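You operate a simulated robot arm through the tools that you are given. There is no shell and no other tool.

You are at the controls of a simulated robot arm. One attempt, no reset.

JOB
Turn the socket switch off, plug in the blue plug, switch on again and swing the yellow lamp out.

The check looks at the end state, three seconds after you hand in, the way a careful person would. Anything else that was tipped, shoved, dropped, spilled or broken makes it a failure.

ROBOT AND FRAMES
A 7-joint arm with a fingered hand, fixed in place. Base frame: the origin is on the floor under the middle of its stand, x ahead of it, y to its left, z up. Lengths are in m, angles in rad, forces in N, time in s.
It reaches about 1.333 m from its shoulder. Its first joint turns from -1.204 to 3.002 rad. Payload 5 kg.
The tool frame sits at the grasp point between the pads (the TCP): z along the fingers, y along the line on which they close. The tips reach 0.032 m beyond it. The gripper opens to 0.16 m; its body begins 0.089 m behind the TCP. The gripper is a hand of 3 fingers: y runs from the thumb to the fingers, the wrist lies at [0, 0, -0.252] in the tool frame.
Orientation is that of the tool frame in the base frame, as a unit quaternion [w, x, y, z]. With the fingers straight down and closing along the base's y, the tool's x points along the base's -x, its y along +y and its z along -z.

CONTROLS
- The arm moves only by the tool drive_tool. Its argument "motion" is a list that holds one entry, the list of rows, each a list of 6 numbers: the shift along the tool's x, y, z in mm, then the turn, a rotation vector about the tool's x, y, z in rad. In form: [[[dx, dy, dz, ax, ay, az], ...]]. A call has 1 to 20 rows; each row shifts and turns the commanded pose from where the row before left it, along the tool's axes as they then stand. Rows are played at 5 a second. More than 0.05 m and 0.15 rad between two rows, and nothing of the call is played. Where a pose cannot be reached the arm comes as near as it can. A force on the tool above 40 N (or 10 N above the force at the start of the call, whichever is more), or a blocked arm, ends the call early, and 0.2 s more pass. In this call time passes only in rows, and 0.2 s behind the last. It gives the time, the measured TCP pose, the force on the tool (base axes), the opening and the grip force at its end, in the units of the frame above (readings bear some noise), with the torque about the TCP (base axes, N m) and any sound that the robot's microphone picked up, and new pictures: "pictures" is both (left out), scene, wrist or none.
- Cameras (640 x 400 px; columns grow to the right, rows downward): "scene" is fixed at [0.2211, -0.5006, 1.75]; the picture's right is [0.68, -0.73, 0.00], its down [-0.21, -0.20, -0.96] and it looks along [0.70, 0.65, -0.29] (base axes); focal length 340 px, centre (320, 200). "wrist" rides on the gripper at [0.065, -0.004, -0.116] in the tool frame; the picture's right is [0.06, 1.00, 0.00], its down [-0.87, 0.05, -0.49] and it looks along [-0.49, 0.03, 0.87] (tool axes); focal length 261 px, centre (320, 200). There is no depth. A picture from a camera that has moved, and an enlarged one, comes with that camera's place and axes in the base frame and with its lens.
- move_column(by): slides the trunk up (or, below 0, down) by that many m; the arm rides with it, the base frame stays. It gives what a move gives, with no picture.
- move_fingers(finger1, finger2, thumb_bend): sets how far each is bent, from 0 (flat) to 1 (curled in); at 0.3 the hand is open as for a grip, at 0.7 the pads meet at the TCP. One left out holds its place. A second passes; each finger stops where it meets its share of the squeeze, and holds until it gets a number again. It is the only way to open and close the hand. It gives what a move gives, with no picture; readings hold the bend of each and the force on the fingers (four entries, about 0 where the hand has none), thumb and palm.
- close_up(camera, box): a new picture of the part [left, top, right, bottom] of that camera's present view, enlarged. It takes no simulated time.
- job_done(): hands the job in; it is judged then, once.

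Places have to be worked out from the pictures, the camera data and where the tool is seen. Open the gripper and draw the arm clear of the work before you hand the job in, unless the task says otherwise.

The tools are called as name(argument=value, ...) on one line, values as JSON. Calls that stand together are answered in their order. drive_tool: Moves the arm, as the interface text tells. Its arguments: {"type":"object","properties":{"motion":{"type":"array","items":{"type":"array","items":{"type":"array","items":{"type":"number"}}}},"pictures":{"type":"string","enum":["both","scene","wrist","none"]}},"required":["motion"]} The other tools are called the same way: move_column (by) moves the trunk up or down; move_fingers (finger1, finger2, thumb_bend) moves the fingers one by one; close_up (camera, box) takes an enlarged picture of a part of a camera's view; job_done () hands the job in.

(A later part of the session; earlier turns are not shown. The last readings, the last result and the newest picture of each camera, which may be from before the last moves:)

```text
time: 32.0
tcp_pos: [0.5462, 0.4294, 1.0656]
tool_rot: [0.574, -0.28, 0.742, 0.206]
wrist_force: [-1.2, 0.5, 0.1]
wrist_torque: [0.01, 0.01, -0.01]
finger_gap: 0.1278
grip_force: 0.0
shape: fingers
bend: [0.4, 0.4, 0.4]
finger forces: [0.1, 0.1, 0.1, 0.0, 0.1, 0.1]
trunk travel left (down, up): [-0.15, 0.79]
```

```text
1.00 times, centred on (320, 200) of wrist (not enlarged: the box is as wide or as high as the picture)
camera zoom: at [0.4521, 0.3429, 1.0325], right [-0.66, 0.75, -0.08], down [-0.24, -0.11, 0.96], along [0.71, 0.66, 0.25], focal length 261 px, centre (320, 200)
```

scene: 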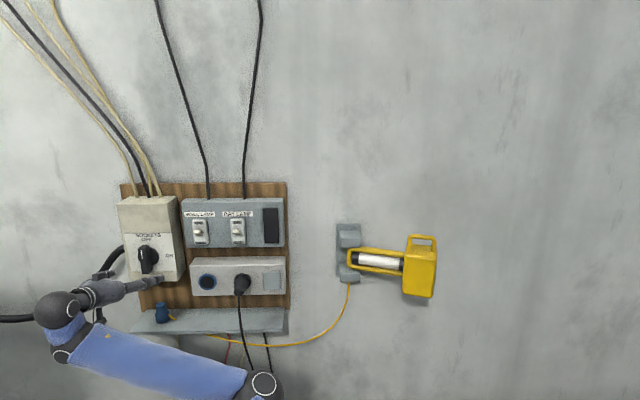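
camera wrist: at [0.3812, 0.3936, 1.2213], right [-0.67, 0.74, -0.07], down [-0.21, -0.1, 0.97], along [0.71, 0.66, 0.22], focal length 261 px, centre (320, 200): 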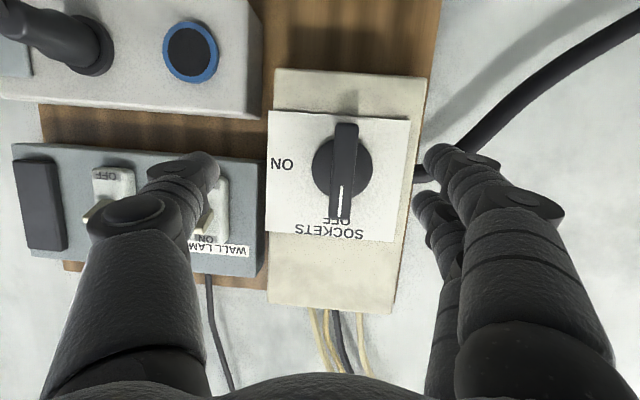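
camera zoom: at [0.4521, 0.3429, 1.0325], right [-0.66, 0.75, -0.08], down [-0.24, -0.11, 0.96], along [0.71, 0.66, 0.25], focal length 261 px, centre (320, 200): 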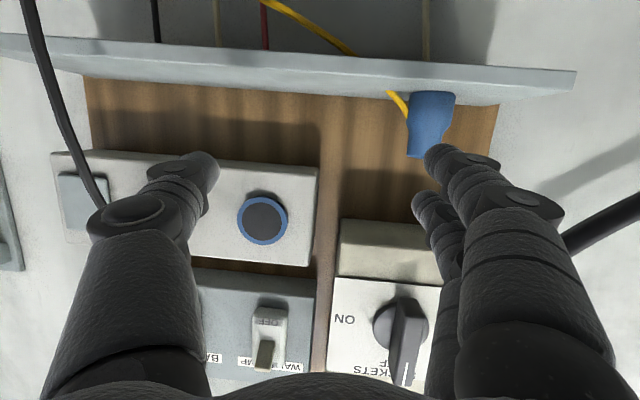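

I can see the plug side-on now. I enlarge it and the socket from the wrist camera for accurate placing.

close_up(camera="wrist", box=[370, 70, 498, 150])

close_up(camera="wrist", box=[200, 170, 328, 250])

close_up(camera="scene", box=[120, 285, 216, 345])

```text
5.00 times, centred on (434, 110) of wrist
camera zoom: at [0.4521, 0.3429, 1.0325], right [-0.66, 0.75, -0.08], down [-0.24, -0.11, 0.96], along [0.71, 0.66, 0.25], focal length 1303 px, centre (-250, 650)
```

zoom: 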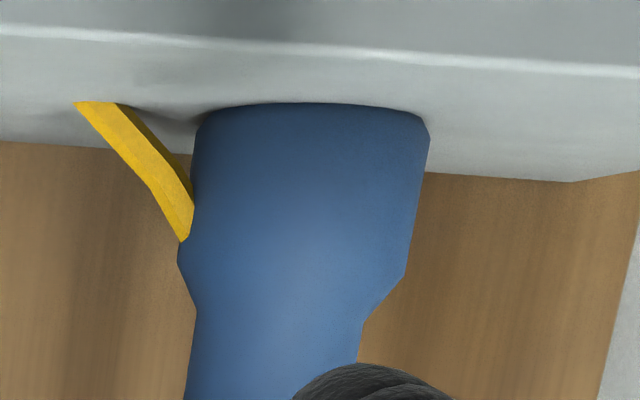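

```text
5.00 times, centred on (264, 210) of wrist
camera zoom: at [0.4521, 0.3429, 1.0325], right [-0.66, 0.75, -0.08], down [-0.24, -0.11, 0.96], along [0.71, 0.66, 0.25], focal length 1303 px, centre (600, 150)
```

zoom: 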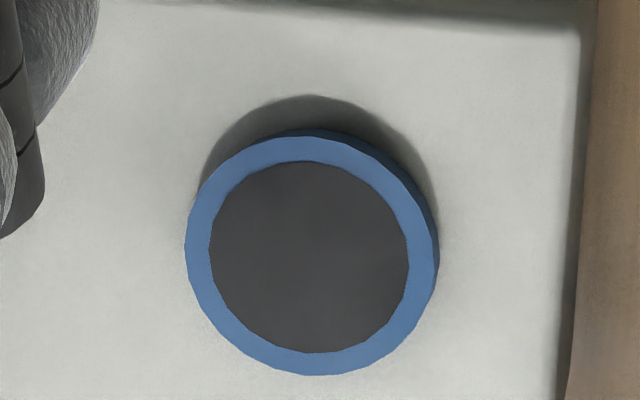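

```text
6.67 times, centred on (168, 315) of scene
camera zoom: at [0.2211, -0.5006, 1.75], right [0.68, -0.73, 0.0], down [-0.21, -0.2, -0.96], along [0.7, 0.65, -0.29], focal length 2265 px, centre (1333, -567)
```

zoom: 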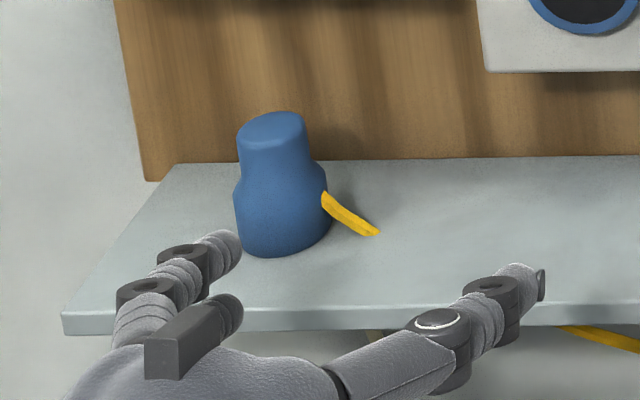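

The plug axis works out at depth 0.879, T -0.0425, shelf top at height about 0.981 and plug top about 1.041; the blue socket centre is at depth 0.857, T 0.1415, height 1.141. I move to a standoff in front of the plug, then pitch down.

drive_tool(motion=[[[-16.2, 29.3, 16.2, 0, 0, 0], [-16.2, 29.3, 16.2, 0, 0, 0], [-16.2, 29.3, 16.2, 0, 0, 0], [-16.2, 29.3, 11, 0, 0, 0]]], pictures="none")

drive_tool(motion=[[[0, 0, 0, -0.0148, 0.118, -0.0036], [0, 0, 0, -0.0148, 0.118, -0.0036], [0, 0, 0, -0.0148, 0.118, -0.0036], [0, 0, 0, -0.0148, 0.118, -0.0036]]], pictures="both")

```text
time: 33.0
tcp_pos: [0.5516, 0.4665, 1.0467]
tool_rot: [0.577, -0.279, 0.74, 0.206]
wrist_force: [0.9, 0.2, -0.6]
wrist_torque: [0.02, 0.0, 0.01]
finger_gap: 0.1279
grip_force: 0.1
shape: fingers
bend: [0.4, 0.4, 0.4]
finger forces: [0.0, 0.1, 0.0, 0.0, 0.1, 0.0]
out of reach, approached as far as the arm can: row 1, 2, 3, 4
trunk travel left (down, up): [-0.15, 0.79]
```

```text
time: 34.0
tcp_pos: [0.5517, 0.4652, 1.0466]
tool_rot: [0.576, -0.279, 0.74, 0.206]
wrist_force: [0.5, -0.2, 0.1]
wrist_torque: [0.01, -0.05, 0.02]
finger_gap: 0.1276
grip_force: 0.1
shape: fingers
bend: [0.4, 0.4, 0.4]
finger forces: [0.0, 0.0, 0.1, 0.0, 0.0, 0.0]
out of reach, approached as far as the arm can: row 1, 2, 3, 4
trunk travel left (down, up): [-0.15, 0.79]
camera wrist: at [0.458, 0.3788, 1.0122], right [-0.66, 0.75, -0.08], down [-0.24, -0.12, 0.96], along [0.71, 0.65, 0.26], focal length 261 px, centre (320, 200)
```

scene: 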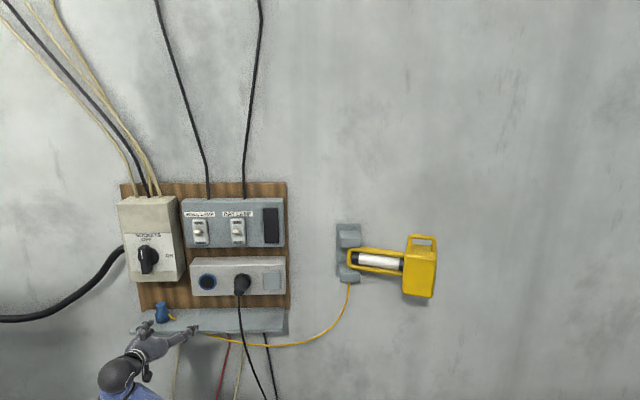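
wrist: 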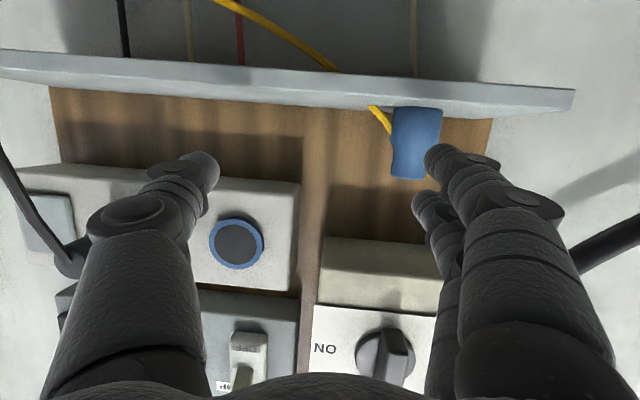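

The wrist bend limit stops me in this low posture (forearm coming from below). Raising the trunk 0.3 m brings the forearm from above, which suits a downward-pitched hand; the fingertips stay 4–5 cm in front of everything on the board on the way up.

move_column(by=0.3)

close_up(camera="scene", box=[0, 0, 640, 400])

```text
time: 37.0
tcp_pos: [0.5519, 0.4653, 1.3477]
tool_rot: [0.577, -0.279, 0.739, 0.207]
wrist_force: [0.7, -1.4, -0.3]
wrist_torque: [0.01, -0.03, 0.01]
finger_gap: 0.1279
grip_force: 0.1
shape: fingers
bend: [0.4, 0.4, 0.4]
finger forces: [0.0, 0.1, 0.0, 0.0, 0.0, 0.1]
trunk travel left (down, up): [-0.45, 0.49]
```

```text
1.00 times, centred on (320, 200) of scene (not enlarged: the box is as wide or as high as the picture)
camera zoom: at [0.2211, -0.5006, 1.75], right [0.68, -0.73, 0.0], down [-0.21, -0.2, -0.96], along [0.7, 0.65, -0.29], focal length 340 px, centre (320, 200)
```

zoom: 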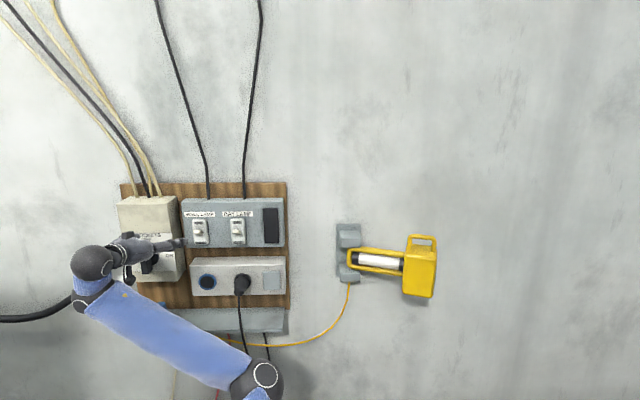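

With the forearm now at mid height I first move right and back from the board to a roomier place, so I can unwind the arm's elbow-out posture there before pitching down.

drive_tool(motion=[[[2.5, -37.3, -7.5, 0, 0, 0], [2.5, -37.3, -7.5, 0, 0, 0], [2.5, -37.3, -7.5, 0, 0, 0], [2.5, -37.3, -7.5, 0, 0, 0], [2.5, -37.3, -7.5, 0, 0, 0], [2.5, -37.3, -7.5, 0, 0, 0]]], pictures="scene")

```text
time: 38.4
tcp_pos: [0.6627, 0.2639, 1.3477]
tool_rot: [0.576, -0.279, 0.74, 0.206]
wrist_force: [0.2, -0.3, 0.1]
wrist_torque: [-0.01, 0.0, -0.05]
finger_gap: 0.128
grip_force: 0.1
shape: fingers
bend: [0.4, 0.4, 0.4]
finger forces: [0.0, 0.0, 0.0, 0.1, 0.1, 0.0]
trunk travel left (down, up): [-0.45, 0.49]
```

scene: 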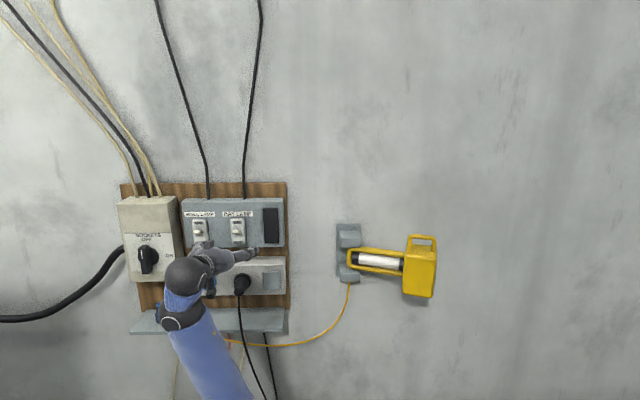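

That move was exact. Now I try pitching the hand down here.

drive_tool(motion=[[[0, 0, 0, 0, 0.13, 0], [0, 0, 0, 0, 0.13, 0], [0, 0, 0, 0, 0.13, 0], [0, 0, 0, 0, 0.13, 0]]], pictures="scene")

```text
time: 39.4
tcp_pos: [0.6617, 0.2649, 1.3476]
tool_rot: [0.553, -0.285, 0.758, 0.197]
wrist_force: [-0.2, -0.7, 0.1]
wrist_torque: [-0.02, 0.01, -0.02]
finger_gap: 0.1278
grip_force: 0.1
shape: fingers
bend: [0.4, 0.4, 0.4]
finger forces: [0.1, 0.0, 0.0, 0.0, 0.0, 0.0]
out of reach, approached as far as the arm can: row 1, 2, 3, 4
trunk travel left (down, up): [-0.45, 0.49]
```

scene: 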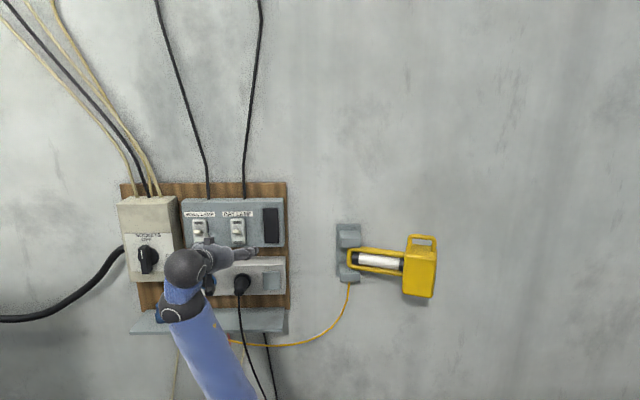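

Pitching is still limited, which fits a wrist-bend limit when the forearm rises steeply to the wrist. Lowering the tool relative to the shoulder levels the forearm, so I go down 0.24 m here (clear of the black plug) and then pitch.

drive_tool(motion=[[[38, 0.7, 12.5, 0, 0, 0], [38, 0.7, 12.5, 0, 0, 0], [38, 0.7, 12.5, 0, 0, 0], [38, 0.7, 12.5, 0, 0, 0], [38, 0.7, 12.5, 0, 0, 0], [38, 0.7, 12.5, 0, 0, 0], [0, 0, 0, 0, 0.1, 0], [0, 0, 0, 0, 0.1, 0], [0, 0, 0, 0, 0.1, 0], [0, 0, 0, 0, 0.1, 0]]], pictures="scene")

```text
time: 40.8
tcp_pos: [0.6578, 0.2467, 1.2211]
tool_rot: [0.625, -0.295, 0.707, 0.151]
wrist_force: [-0.2, -0.2, 0.4]
wrist_torque: [0.01, -0.01, 0.0]
finger_gap: 0.1278
grip_force: 0.1
shape: fingers
bend: [0.4, 0.4, 0.4]
finger forces: [0.0, 0.0, 0.0, 0.0, 0.1, 0.1]
trunk travel left (down, up): [-0.45, 0.49]
stopped in row 7: the arm was blocked; the commanded pose is now the measured one
```

scene: 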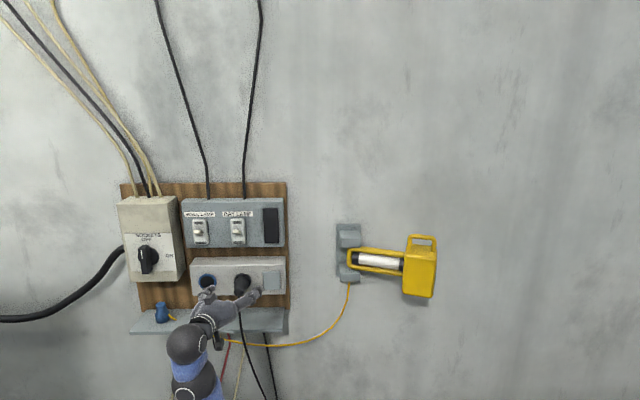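

The arm got blocked without contact force on the tool, so some joint is at its limit. I look closely at the arm's posture in the scene view.

close_up(camera="scene", box=[120, 240, 376, 400])

close_up(camera="wrist", box=[0, 0, 640, 400])

```text
2.50 times, centred on (248, 320) of scene
camera zoom: at [0.2211, -0.5006, 1.75], right [0.68, -0.73, 0.0], down [-0.21, -0.2, -0.96], along [0.7, 0.65, -0.29], focal length 849 px, centre (500, -100)
```

zoom: 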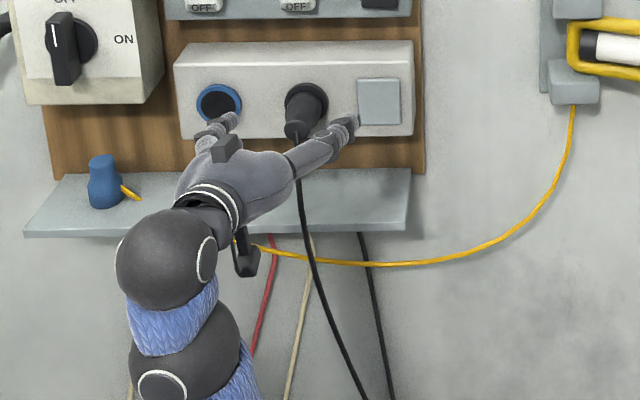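

```text
1.00 times, centred on (320, 200) of wrist (not enlarged: the box is as wide or as high as the picture)
camera zoom: at [0.5662, 0.1608, 1.1786], right [-0.61, 0.76, -0.22], down [-0.39, -0.05, 0.92], along [0.69, 0.64, 0.32], focal length 261 px, centre (320, 200)
```

zoom: 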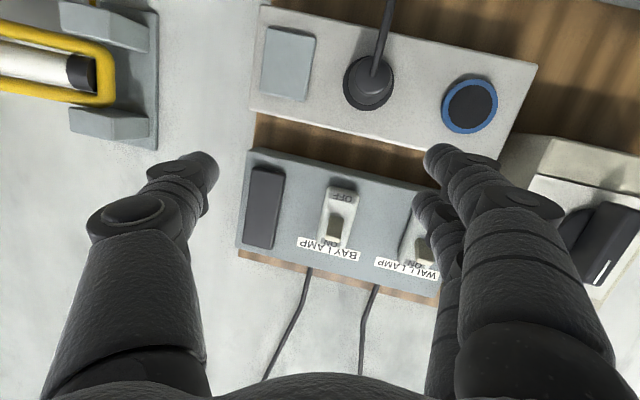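

I test a small downward step again to see whether the arm follows or is truly obstructed.

drive_tool(motion=[[[20, 0, 3.5, 0, 0, 0]]], pictures="scene")

```text
time: 41.2
tcp_pos: [0.6603, 0.2395, 1.2104]
tool_rot: [0.632, -0.293, 0.703, 0.144]
wrist_force: [-0.3, 0.1, -1.0]
wrist_torque: [0.02, -0.03, -0.04]
finger_gap: 0.128
grip_force: 0.0
shape: fingers
bend: [0.4, 0.4, 0.4]
finger forces: [0.0, 0.1, 0.1, 0.0, 0.1, 0.0]
trunk travel left (down, up): [-0.45, 0.49]
```

scene: 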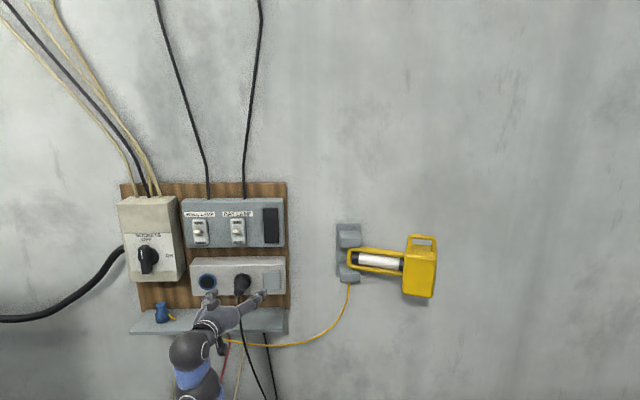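

The arm drifts instead of following: likely the hand-roll joint is near its limit (it saturated during the +90° roll before). I unroll the hand by about -170° in this free space, which also puts the wrist camera on top.

drive_tool(motion=[[[0, 0, -3, 0, 0, -0.15], [0, 0, -3, 0, 0, -0.15], [0, 0, -3, 0, 0, -0.15], [0, 0, 0, 0, 0, -0.15], [0, 0, 0, 0, 0, -0.15], [0, 0, 0, 0, 0, -0.15], [0, 0, 0, 0, 0, -0.15], [0, 0, 0, 0, 0, -0.15], [0, 0, 0, 0, 0, -0.15], [0, 0, 0, 0, 0, -0.15]]], pictures="scene")

```text
time: 43.6
tcp_pos: [0.666, 0.2245, 1.1957]
tool_rot: [-0.542, 0.695, -0.321, 0.347]
wrist_force: [0.8, -0.2, 0.2]
wrist_torque: [-0.03, 0.0, 0.0]
finger_gap: 0.128
grip_force: 0.1
shape: fingers
bend: [0.4, 0.4, 0.4]
finger forces: [0.1, 0.1, 0.0, 0.0, 0.1, 0.0]
out of reach, approached as far as the arm can: row 10
trunk travel left (down, up): [-0.45, 0.49]
stopped in row 10: the arm was blocked; the commanded pose is now the measured one
```

scene: 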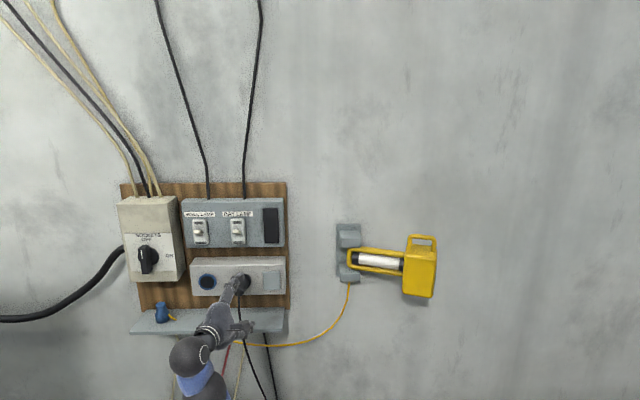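

Roll reached about -90° before stopping. I look closely at the wrist structure to understand which joint is limiting.

close_up(camera="scene", box=[140, 280, 332, 400])

close_up(camera="wrist", box=[0, 0, 640, 400])

```text
3.33 times, centred on (236, 340) of scene
camera zoom: at [0.2211, -0.5006, 1.75], right [0.68, -0.73, 0.0], down [-0.21, -0.2, -0.96], along [0.7, 0.65, -0.29], focal length 1132 px, centre (600, -267)
```

zoom: 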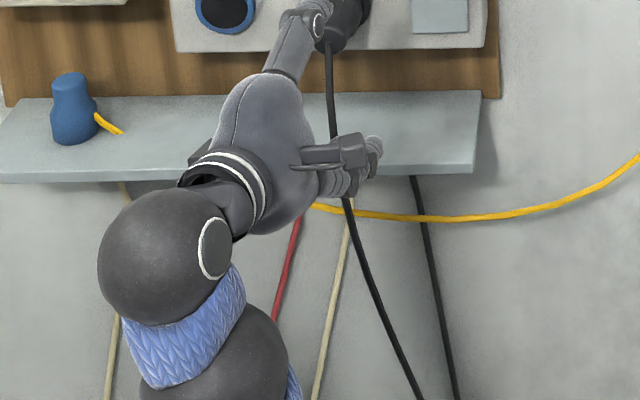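

```text
1.00 times, centred on (320, 200) of wrist (not enlarged: the box is as wide or as high as the picture)
camera zoom: at [0.6063, 0.1097, 1.2283], right [-0.03, -0.26, -0.97], down [-0.89, 0.44, -0.09], along [0.45, 0.86, -0.24], focal length 261 px, centre (320, 200)
```

zoom: 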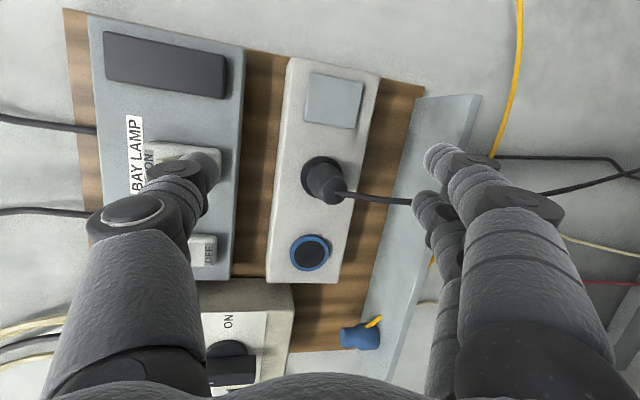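

The wrist has limited rolls both ways in this posture. I test whether pitching down is possible at this roll (rotation about tool -x here).

drive_tool(motion=[[[0, 0, 0, -0.1, 0, 0], [0, 0, 0, -0.1, 0, 0], [0, 0, 0, -0.1, 0, 0], [0, 0, 0, -0.1, 0, 0]]], pictures="scene")

```text
time: 44.6
tcp_pos: [0.673, 0.2411, 1.1775]
tool_rot: [-0.433, 0.762, -0.374, 0.302]
wrist_force: [-0.1, -0.6, 0.5]
wrist_torque: [0.01, 0.02, 0.02]
finger_gap: 0.1282
grip_force: 0.0
shape: fingers
bend: [0.4, 0.4, 0.4]
finger forces: [0.0, 0.0, 0.1, 0.1, 0.0, 0.0]
out of reach, approached as far as the arm can: row 2, 3, 4
trunk travel left (down, up): [-0.45, 0.49]
```

scene: 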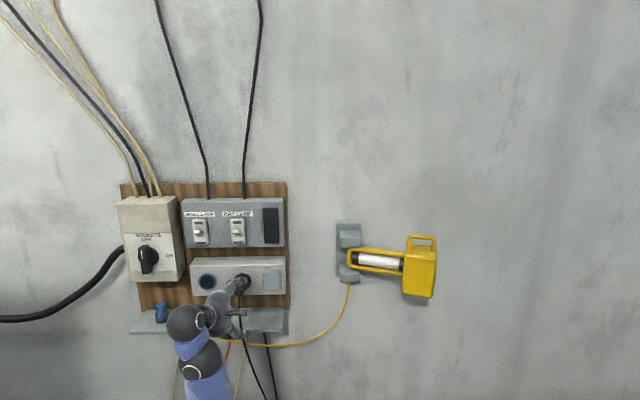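

Pitching does progress here (now about -26°). I continue in the same sense and watch how far it goes.

drive_tool(motion=[[[0, 0, -5, -0.1, 0, 0], [0, 0, -5, -0.1, 0, 0], [0, 0, -5, -0.1, 0, 0], [0, 0, -5, -0.1, 0, 0]]], pictures="scene")

```text
time: 45.6
tcp_pos: [0.7351, 0.2914, 1.1258]
tool_rot: [-0.359, 0.797, -0.408, 0.265]
wrist_force: [0.9, 0.9, -0.2]
wrist_torque: [-0.06, 0.01, -0.02]
finger_gap: 0.1284
grip_force: 0.0
shape: fingers
bend: [0.4, 0.4, 0.4]
finger forces: [0.0, 0.0, 0.0, 0.0, 0.0, 0.0]
out of reach, approached as far as the arm can: row 1, 2, 3, 4
trunk travel left (down, up): [-0.45, 0.49]
```

scene: 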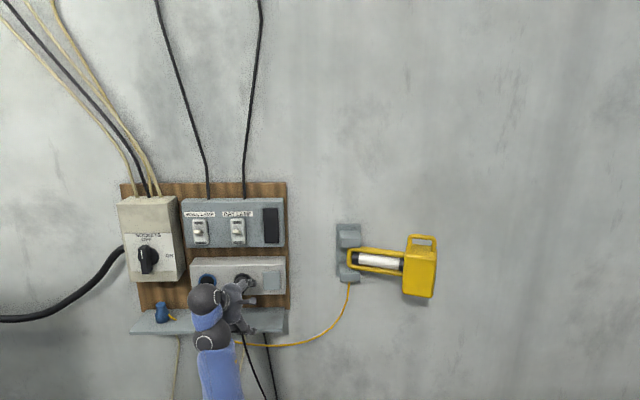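

The arm drifts toward the board as it pitches, since it needs the wrist farther from the base. I stop and back off to the right, away from the board and the black plug's cord.

drive_tool(motion=[[[8.2, 24.7, -30.5, 0, 0, 0], [33.2, 11.6, -8, 0, 0, 0], [33.2, 11.6, -8, 0, 0, 0], [33.2, 11.6, -8, 0, 0, 0]]], pictures="scene")

```text
time: 46.8
tcp_pos: [0.7732, 0.1806, 1.1012]
tool_rot: [-0.344, 0.783, -0.422, 0.301]
wrist_force: [0.7, -0.9, 0.2]
wrist_torque: [0.01, -0.01, 0.02]
finger_gap: 0.1279
grip_force: 0.2
shape: fingers
bend: [0.4, 0.4, 0.4]
finger forces: [0.0, 0.1, 0.1, 0.0, 0.0, 0.0]
out of reach, approached as far as the arm can: row 1, 2, 3, 4
trunk travel left (down, up): [-0.45, 0.49]
stopped in row 4: the arm was blocked; the commanded pose is now the measured one
```

scene: 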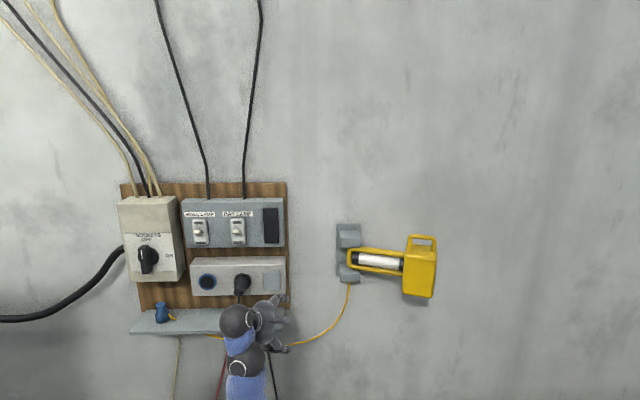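

I am clear of the board at T 0.41. Now I roll back to the level-thumb orientation with heading 44° and pitch -42° in one smooth turn here.

drive_tool(motion=[[[0, 0, -4, -0.0286, -0.0182, 0.1382], [0, 0, -4, -0.0286, -0.0182, 0.1382], [0, 0, -4, -0.0286, -0.0182, 0.1382], [0, 0, 0, -0.0286, -0.0182, 0.1382], [0, 0, 0, -0.0286, -0.0182, 0.1382], [0, 0, 0, -0.0286, -0.0182, 0.1382], [0, 0, 0, -0.0286, -0.0182, 0.1382], [0, 0, 0, -0.0286, -0.0182, 0.1382], [0, 0, 0, -0.0286, -0.0182, 0.1382], [0, 0, 0, -0.0286, -0.0182, 0.1382], [0, 0, 0, -0.0286, -0.0182, 0.1382]]], pictures="both")

```text
time: 49.2
tcp_pos: [0.831, 0.1855, 1.0538]
tool_rot: [0.377, -0.335, 0.852, 0.139]
wrist_force: [0.4, 0.1, -0.1]
wrist_torque: [0.02, 0.03, -0.02]
finger_gap: 0.1282
grip_force: 0.1
shape: fingers
bend: [0.4, 0.4, 0.4]
finger forces: [0.0, 0.0, 0.0, 0.1, 0.0, 0.0]
out of reach, approached as far as the arm can: row 1, 2, 3, 4, 5, 6, 7, 8, 9
trunk travel left (down, up): [-0.45, 0.49]
camera wrist: at [0.7381, 0.0955, 1.0841], right [-0.71, 0.71, -0.06], down [0.12, 0.2, 0.97], along [0.7, 0.68, -0.23], focal length 261 px, centre (320, 200)
```

scene: 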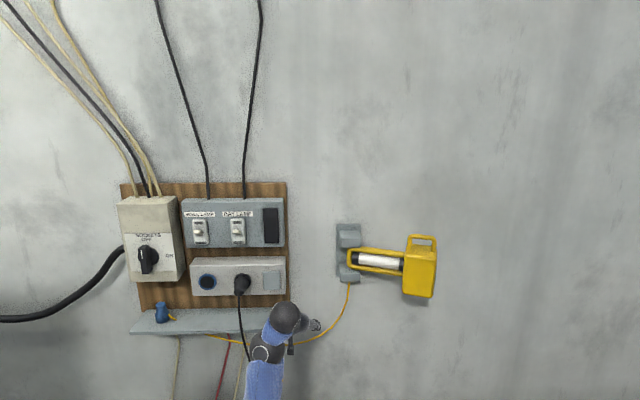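
wrist: 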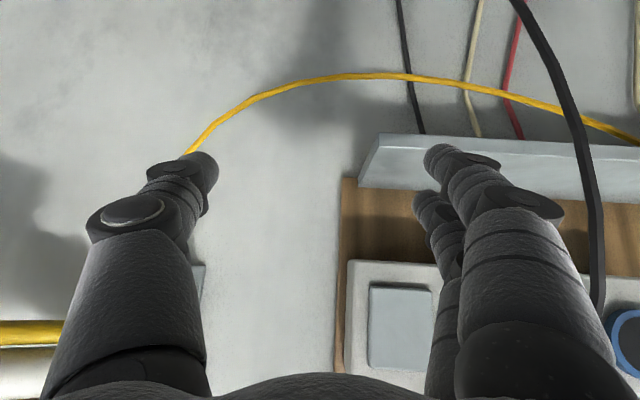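

Pitch -42° and heading 42° are now reached at (0.83, 0.19, 1.05). I raise the trunk 0.1 m so that the downward pitch stays comfortable closer in, then travel left in front of the board in checked steps.

move_column(by=0.1)

```text
time: 50.5
tcp_pos: [0.8301, 0.185, 1.1562]
tool_rot: [0.38, -0.336, 0.85, 0.139]
wrist_force: [0.1, 0.4, 0.5]
wrist_torque: [0.0, 0.01, 0.01]
finger_gap: 0.1279
grip_force: 0.0
shape: fingers
bend: [0.4, 0.4, 0.4]
finger forces: [0.0, 0.0, 0.0, 0.1, 0.0, 0.1]
trunk travel left (down, up): [-0.55, 0.39]
```

Moving left 0.19 m at depth 0.68, in front of the black plug with good margin.

drive_tool(motion=[[[10.2, 38.7, -4.6, 0, 0, 0], [10.2, 38.7, -4.6, 0, 0, 0], [10.2, 38.7, -4.6, 0, 0, 0], [10.2, 38.7, -4.6, 0, 0, 0], [10.2, 38.7, -4.6, 0, 0, 0]]], pictures="both")

```text
time: 51.8
tcp_pos: [0.6813, 0.2992, 1.1917]
tool_rot: [0.436, -0.339, 0.825, 0.121]
wrist_force: [-0.3, -0.2, -0.3]
wrist_torque: [-0.01, 0.02, 0.02]
finger_gap: 0.1282
grip_force: 0.1
shape: fingers
bend: [0.4, 0.4, 0.4]
finger forces: [0.0, 0.0, 0.1, 0.0, 0.0, 0.1]
out of reach, approached as far as the arm can: row 1, 2, 3, 4, 5
trunk travel left (down, up): [-0.55, 0.39]
stopped in row 5: the arm was blocked; the commanded pose is now the measured one
camera wrist: at [0.5851, 0.2096, 1.2088], right [-0.69, 0.71, -0.15], down [-0.01, 0.19, 0.98], along [0.73, 0.68, -0.12], focal length 261 px, centre (320, 200)
```

scene: 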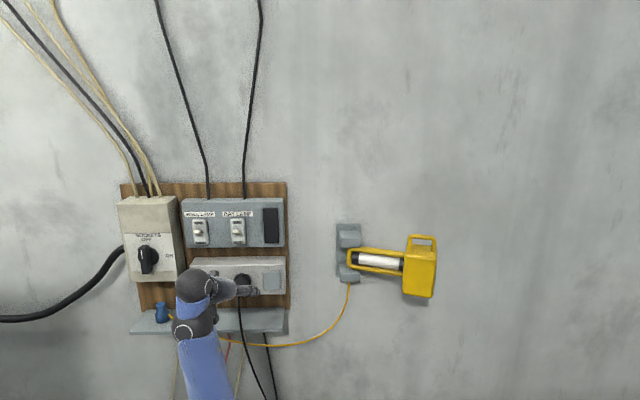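
wrist: 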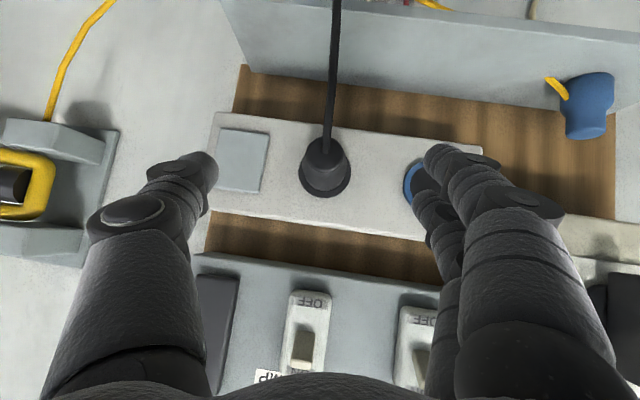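

Now at depth 0.70, T 0.26, pitch -36°. I relax the pitch to -22°, square up the heading, and then travel left toward the plug in two checked halves.

drive_tool(motion=[[[0, 0, 0, -0.0264, -0.0843, 0.022], [0, 0, 0, -0.0264, -0.0843, 0.022], [0, 0, 0, -0.0264, -0.0843, 0.022], [7, 42.9, 6, 0, 0, 0], [7, 42.9, 6, 0, 0, 0], [7, 42.9, 6, 0, 0, 0]]], pictures="scene")

```text
time: 52.7
tcp_pos: [0.6812, 0.2884, 1.2745]
tool_rot: [0.578, -0.317, 0.733, 0.168]
wrist_force: [0.2, 0.5, -0.2]
wrist_torque: [-0.02, 0.02, -0.02]
finger_gap: 0.1281
grip_force: 0.1
shape: fingers
bend: [0.4, 0.4, 0.4]
finger forces: [0.0, 0.1, 0.0, 0.0, 0.1, 0.1]
trunk travel left (down, up): [-0.55, 0.39]
stopped in row 4: the arm was blocked; the commanded pose is now the measured one
```

scene: 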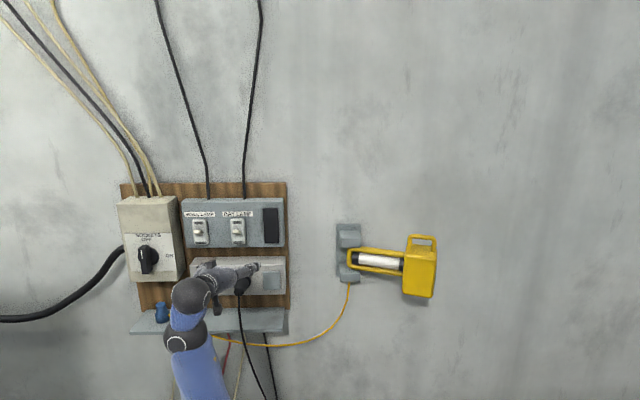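

W seems unable to go lower relative to the shoulder, so I lower the trunk by 0.2 m instead; the fingertips stay 5 cm in front of the black plug and its cord.

move_column(by=-0.2)

close_up(camera="scene", box=[100, 220, 356, 380])

close_up(camera="wrist", box=[0, 0, 640, 400])

```text
time: 54.9
tcp_pos: [0.6811, 0.2877, 1.0744]
tool_rot: [0.576, -0.318, 0.733, 0.169]
wrist_force: [0.4, 0.7, 0.0]
wrist_torque: [-0.01, 0.0, -0.02]
finger_gap: 0.1281
grip_force: 0.0
shape: fingers
bend: [0.4, 0.4, 0.4]
finger forces: [0.0, 0.0, 0.0, 0.0, 0.1, 0.0]
trunk travel left (down, up): [-0.35, 0.59]
```

```text
2.50 times, centred on (228, 300) of scene
camera zoom: at [0.2211, -0.5006, 1.75], right [0.68, -0.73, 0.0], down [-0.21, -0.2, -0.96], along [0.7, 0.65, -0.29], focal length 849 px, centre (550, -50)
```

zoom: 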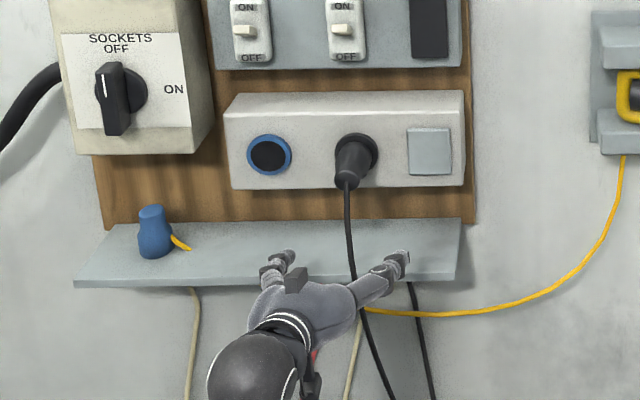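

```text
1.00 times, centred on (320, 200) of wrist (not enlarged: the box is as wide or as high as the picture)
camera zoom: at [0.5899, 0.1966, 1.0449], right [-0.67, 0.72, -0.18], down [-0.28, -0.02, 0.96], along [0.69, 0.69, 0.22], focal length 261 px, centre (320, 200)
```

zoom: 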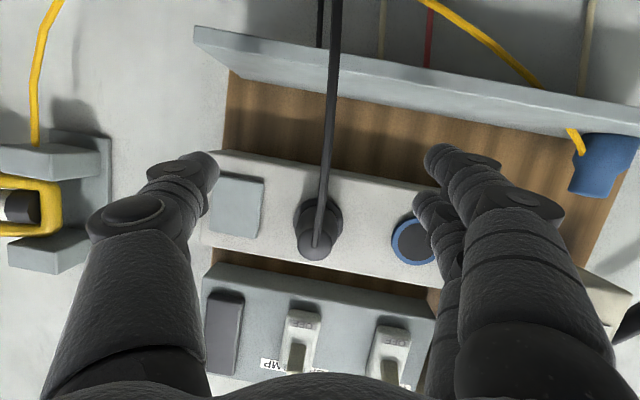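

The hand is in front of the cord with clearance. I move left in a short checked stretch.

drive_tool(motion=[[[-9.9, 43.5, 0, 0, 0, 0], [-9.9, 43.5, 0, 0, 0, 0], [-9.9, 43.5, 2, 0, 0, 0]]], pictures="none")

```text
time: 55.7
tcp_pos: [0.5959, 0.3978, 1.0882]
tool_rot: [0.576, -0.317, 0.733, 0.173]
wrist_force: [-0.3, -0.7, 0.4]
wrist_torque: [0.0, -0.04, -0.02]
finger_gap: 0.1281
grip_force: 0.2
shape: fingers
bend: [0.4, 0.4, 0.4]
finger forces: [0.0, 0.0, 0.1, 0.1, 0.0, 0.1]
trunk travel left (down, up): [-0.35, 0.59]
```

No drift this time. I continue left to the plug's column.

drive_tool(motion=[[[-9, 42.5, 8, 0, 0, 0], [-6, 42.5, 8, 0, 0, 0], [-6, 42.5, 8, 0, 0, 0], [-6, 42.5, 8, 0, 0, 0]]], pictures="both")

```text
time: 56.7
tcp_pos: [0.5141, 0.5174, 1.0764]
tool_rot: [0.573, -0.317, 0.736, 0.171]
wrist_force: [-2.8, 0.2, 4.9]
wrist_torque: [-0.29, 0.29, -0.09]
finger_gap: 0.1283
grip_force: 0.0
shape: fingers
bend: [0.4, 0.4, 0.4]
finger forces: [0.0, 0.1, 0.0, 0.0, 0.0, 0.0]
out of reach, approached as far as the arm can: row 4
trunk travel left (down, up): [-0.35, 0.59]
camera wrist: at [0.4224, 0.4254, 1.0476], right [-0.67, 0.72, -0.17], down [-0.27, -0.03, 0.96], along [0.69, 0.69, 0.22], focal length 261 px, centre (320, 200)
```

scene: 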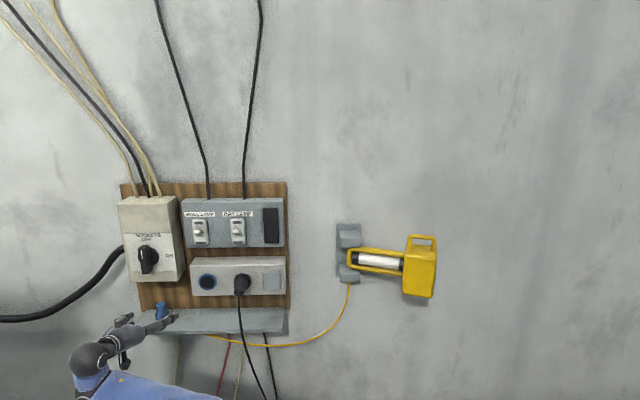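
wrist: 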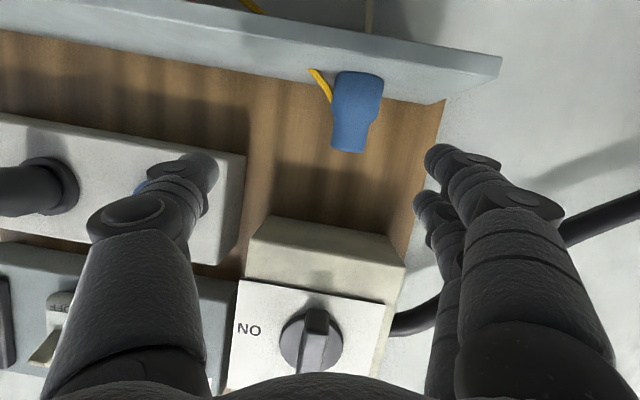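

The plug is now nearly centred between thumb and fingers. There is a small unexplained force (5 N), so I pause to re-read it.

drive_tool(motion=[[[0, 0, -2, 0, 0, 0]]], pictures="none")

close_up(camera="scene", box=[60, 270, 252, 390])

close_up(camera="wrist", box=[280, 40, 440, 140])

```text
time: 57.1
tcp_pos: [0.5105, 0.5171, 1.081]
tool_rot: [0.577, -0.317, 0.733, 0.17]
wrist_force: [-0.5, 0.2, 0.6]
wrist_torque: [-0.02, 0.02, -0.02]
finger_gap: 0.1284
grip_force: 0.1
shape: fingers
bend: [0.4, 0.4, 0.4]
finger forces: [0.1, 0.0, 0.1, 0.1, 0.0, 0.1]
trunk travel left (down, up): [-0.35, 0.59]
```

```text
3.33 times, centred on (156, 330) of scene
camera zoom: at [0.2211, -0.5006, 1.75], right [0.68, -0.73, 0.0], down [-0.21, -0.2, -0.96], along [0.7, 0.65, -0.29], focal length 1132 px, centre (867, -233)
```

zoom: 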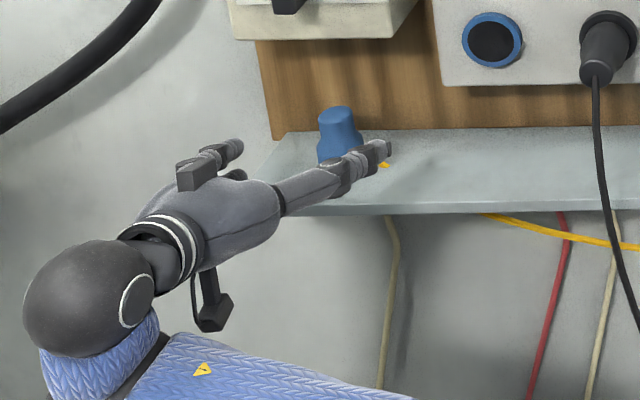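

```text
4.00 times, centred on (360, 90) of wrist
camera zoom: at [0.4199, 0.4248, 1.0515], right [-0.67, 0.72, -0.18], down [-0.28, -0.03, 0.96], along [0.69, 0.69, 0.22], focal length 1043 px, centre (160, 640)
```

zoom: 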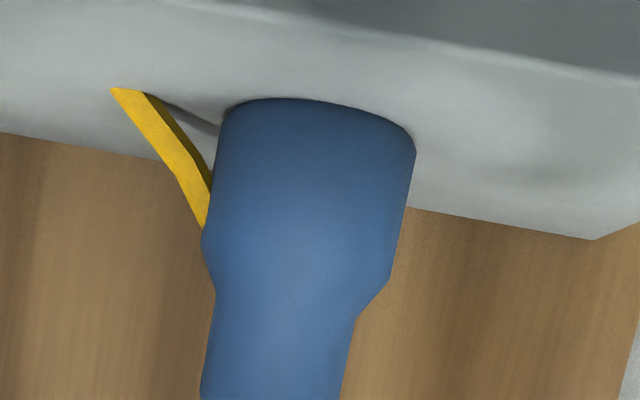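

Forces are back to zero. Refined plug estimate: depth about 0.868, T -0.036. The hand's underside camera bracket and slim palm leave room for a steeper grasp, so I advance to depth 0.775, level the roll and pitch to -30°.

drive_tool(motion=[[[-16.9, 9.1, 20.2, 0, 0, 0], [-16.9, 9.1, 20.2, 0, 0, 0], [0, 0, 0, -0.0275, 0.0798, 0.0308], [0, 0, 0, -0.0275, 0.0798, 0.0308], [0, 0, 0, -0.0275, 0.0798, 0.0308]]], pictures="both")

```text
time: 58.3
tcp_pos: [0.5436, 0.4703, 1.0492]
tool_rot: [0.471, -0.323, 0.798, 0.191]
wrist_force: [-0.4, 0.6, 0.1]
wrist_torque: [0.0, 0.01, 0.0]
finger_gap: 0.1282
grip_force: 0.1
shape: fingers
bend: [0.4, 0.4, 0.4]
finger forces: [0.0, 0.0, 0.0, 0.1, 0.1, 0.1]
out of reach, approached as far as the arm can: row 1, 2, 3, 4, 5
trunk travel left (down, up): [-0.35, 0.59]
camera wrist: at [0.4508, 0.3738, 1.0476], right [-0.72, 0.7, -0.05], down [-0.04, 0.03, 1.0], along [0.7, 0.72, 0.01], focal length 261 px, centre (320, 200)
```

scene: 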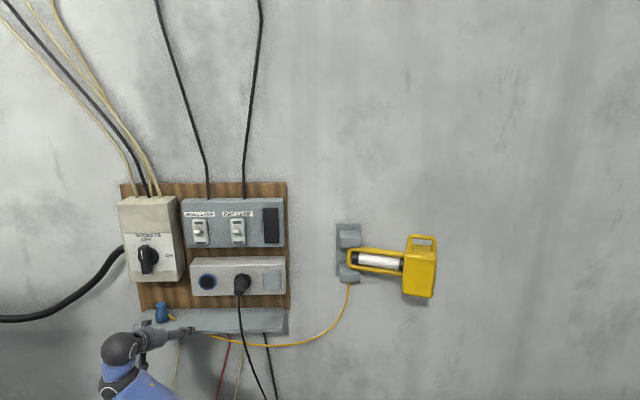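
wrist: 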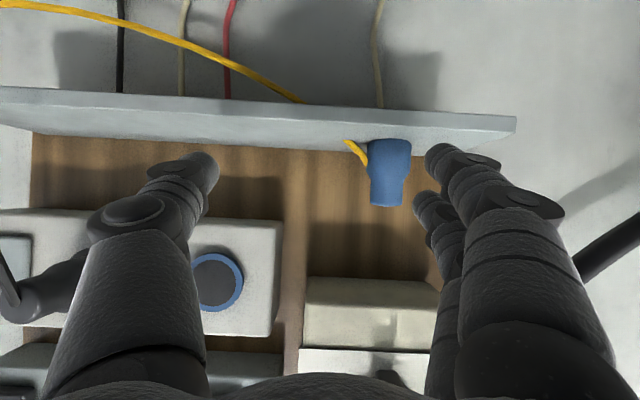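

Orientation pitch -29° was kept but the position slid right, so approaching from straight ahead strains the wrist. The plug is round, so I yaw the hand 20° left (heading 64°), which suits the arm, and move to a standoff right-front of the plug.

drive_tool(motion=[[[0, 0, 0, -0.1018, 0, -0.0561], [0, 0, 0, -0.1018, 0, -0.0561], [0, 0, 0, -0.1018, 0, -0.0561], [-31, 6.4, 13, 0, 0, 0], [-31, 6.4, 13, 0, 0, 0], [-31, 6.4, 13, 0, 0, 0]]], pictures="both")

```text
time: 59.7
tcp_pos: [0.5364, 0.449, 0.966]
tool_rot: [0.429, -0.454, 0.734, 0.266]
wrist_force: [0.3, 0.6, -0.1]
wrist_torque: [0.0, 0.0, -0.01]
finger_gap: 0.128
grip_force: 0.0
shape: fingers
bend: [0.4, 0.4, 0.4]
finger forces: [0.1, 0.0, 0.1, 0.0, 0.0, 0.1]
out of reach, approached as far as the arm can: row 1, 2, 3, 4, 5, 6
trunk travel left (down, up): [-0.35, 0.59]
camera wrist: at [0.4816, 0.3287, 0.9661], right [-0.91, 0.42, -0.05], down [-0.05, 0.02, 1.0], along [0.42, 0.91, 0.0], focal length 261 px, centre (320, 200)
```

scene: 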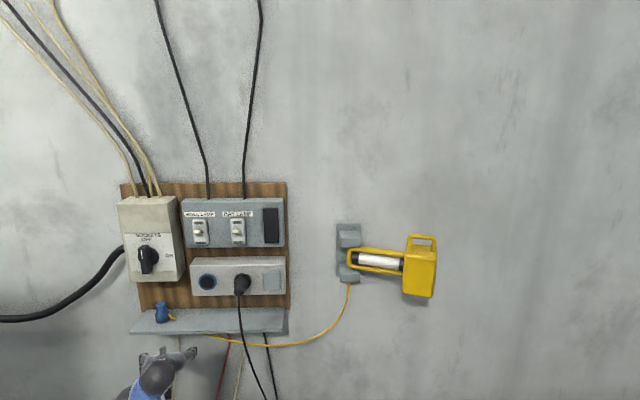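
wrist: 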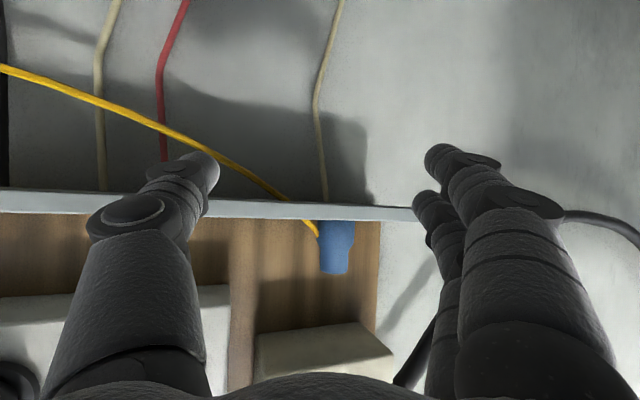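

Orientation is right (heading 64°, pitch -29°) but the wrist sits low relative to the shoulder. I raise the trunk 0.18 m to bring the hand back to the working height.

move_column(by=0.18)

drive_tool(motion=[[[0, 0, 15, 0, 0.05, 0], [0, 0, 15, 0, 0.05, 0]]], pictures="both")

```text
time: 61.7
tcp_pos: [0.5375, 0.45, 1.1461]
tool_rot: [0.43, -0.452, 0.735, 0.265]
wrist_force: [0.5, 0.8, 0.1]
wrist_torque: [0.02, 0.02, 0.01]
finger_gap: 0.1282
grip_force: 0.0
shape: fingers
bend: [0.4, 0.4, 0.4]
finger forces: [0.0, 0.0, 0.1, 0.1, 0.1, 0.0]
trunk travel left (down, up): [-0.53, 0.41]
```

```text
time: 62.3
tcp_pos: [0.5458, 0.4532, 1.1034]
tool_rot: [0.401, -0.462, 0.754, 0.241]
wrist_force: [0.2, 0.4, -0.3]
wrist_torque: [-0.01, -0.04, 0.01]
finger_gap: 0.1283
grip_force: 0.0
shape: fingers
bend: [0.4, 0.4, 0.4]
finger forces: [0.1, 0.0, 0.1, 0.1, 0.0, 0.1]
out of reach, approached as far as the arm can: row 1, 2
trunk travel left (down, up): [-0.53, 0.41]
camera wrist: at [0.4894, 0.3338, 1.1153], right [-0.9, 0.43, -0.06], down [-0.02, 0.1, 0.99], along [0.43, 0.9, -0.09], focal length 261 px, centre (320, 200)
```

scene: 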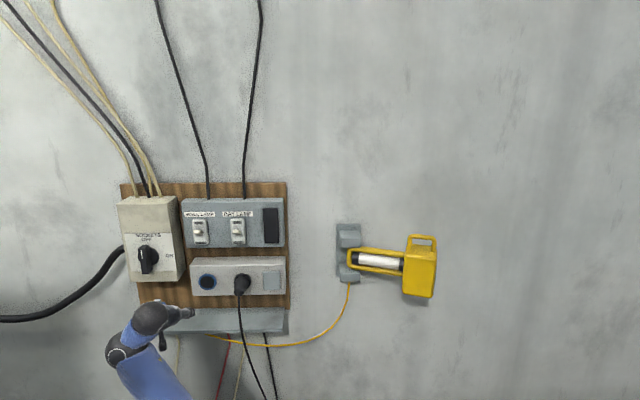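
wrist: 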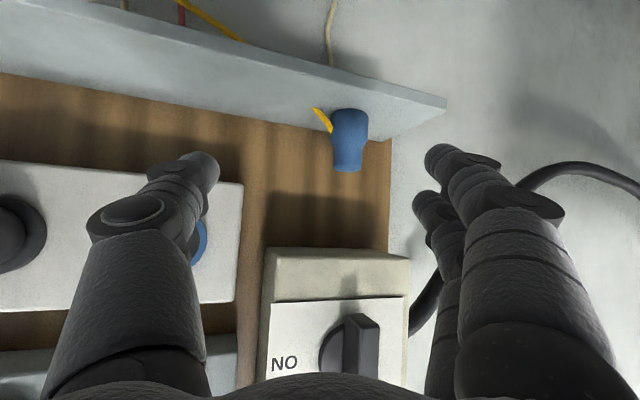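

Pitch is now -34° at heading 62°. I move outward to the standoff near the plug, where the wrist is farther from the base, and see if the arm holds position.

drive_tool(motion=[[[-20, 10.3, 23.9, 0, 0, 0], [-20, 10.3, 23.9, 0, 0, 0]]], pictures="wrist")

```text
time: 62.9
tcp_pos: [0.5394, 0.4712, 1.0857]
tool_rot: [0.395, -0.465, 0.754, 0.244]
wrist_force: [0.0, -0.6, -0.2]
wrist_torque: [-0.02, 0.02, 0.02]
finger_gap: 0.1283
grip_force: 0.0
shape: fingers
bend: [0.4, 0.4, 0.4]
finger forces: [0.0, 0.1, 0.0, 0.1, 0.0, 0.0]
out of reach, approached as far as the arm can: row 1, 2
trunk travel left (down, up): [-0.53, 0.41]
camera wrist: at [0.484, 0.3521, 1.0981], right [-0.91, 0.42, -0.05], down [-0.01, 0.11, 0.99], along [0.42, 0.9, -0.09], focal length 261 px, centre (320, 200)
```

wrist: 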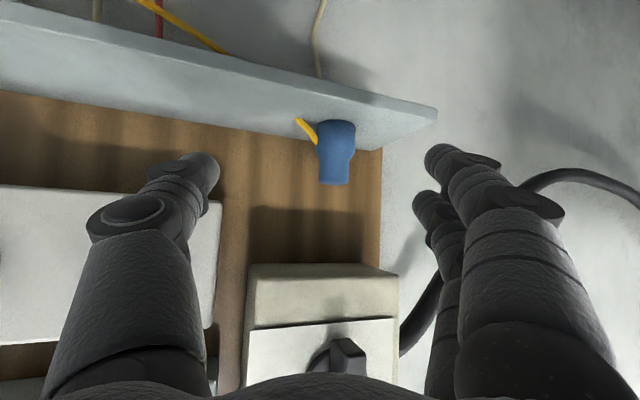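

Moving straight left is resisted, while a heading about 30–40° left of the arm's azimuth worked well earlier. I yaw further left to heading about 75° and go radially out to a standoff for that approach line.

drive_tool(motion=[[[0, 0, 0, -0.0868, 0, -0.0601], [0, 0, 0, -0.0868, 0, -0.0601], [-32.4, -9.3, 25.4, 0, 0, 0], [-32.4, -9.3, 25.4, 0, 0, 0]]], pictures="both")

```text
time: 63.7
tcp_pos: [0.5528, 0.4249, 1.0806]
tool_rot: [0.43, -0.548, 0.682, 0.221]
wrist_force: [0.0, -0.5, -1.0]
wrist_torque: [0.02, 0.02, 0.03]
finger_gap: 0.1281
grip_force: 0.1
shape: fingers
bend: [0.4, 0.4, 0.4]
finger forces: [0.1, 0.0, 0.0, 0.1, 0.0, 0.0]
out of reach, approached as far as the arm can: row 1, 2, 3
trunk travel left (down, up): [-0.53, 0.41]
stopped in row 3: the arm was blocked; the commanded pose is now the measured one
camera wrist: at [0.5153, 0.2994, 1.0897], right [-0.94, 0.27, -0.22], down [-0.2, 0.12, 0.97], along [0.29, 0.96, -0.06], focal length 261 px, centre (320, 200)
```

scene: 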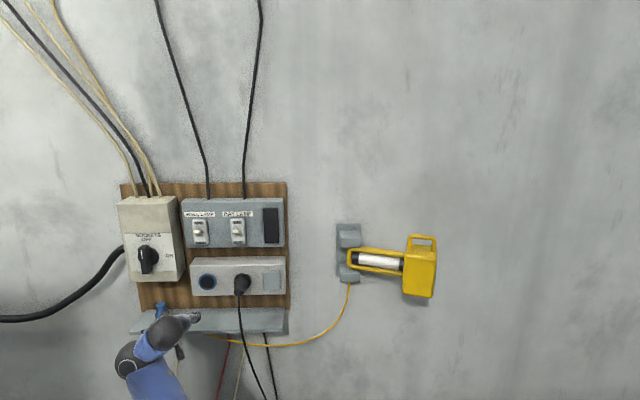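
wrist: 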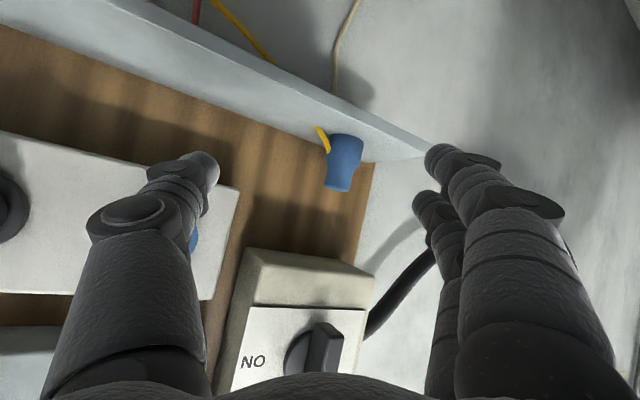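

The wrist is contorted here. I test a purely radial outward step (along the arm's azimuth) to learn which directions remain free; there are 10+ cm to the shelf.

drive_tool(motion=[[[-9.5, -18, 18, 0, 0, 0]]], pictures="none")

```text
time: 64.3
tcp_pos: [0.5932, 0.4211, 1.0617]
tool_rot: [0.424, -0.546, 0.694, 0.202]
wrist_force: [0.4, -0.4, -0.7]
wrist_torque: [0.02, 0.02, -0.01]
finger_gap: 0.1284
grip_force: 0.1
shape: fingers
bend: [0.4, 0.4, 0.4]
finger forces: [0.1, 0.0, 0.1, 0.0, 0.0, 0.0]
trunk travel left (down, up): [-0.53, 0.41]
stopped in row 1: the arm was blocked; the commanded pose is now the measured one
```

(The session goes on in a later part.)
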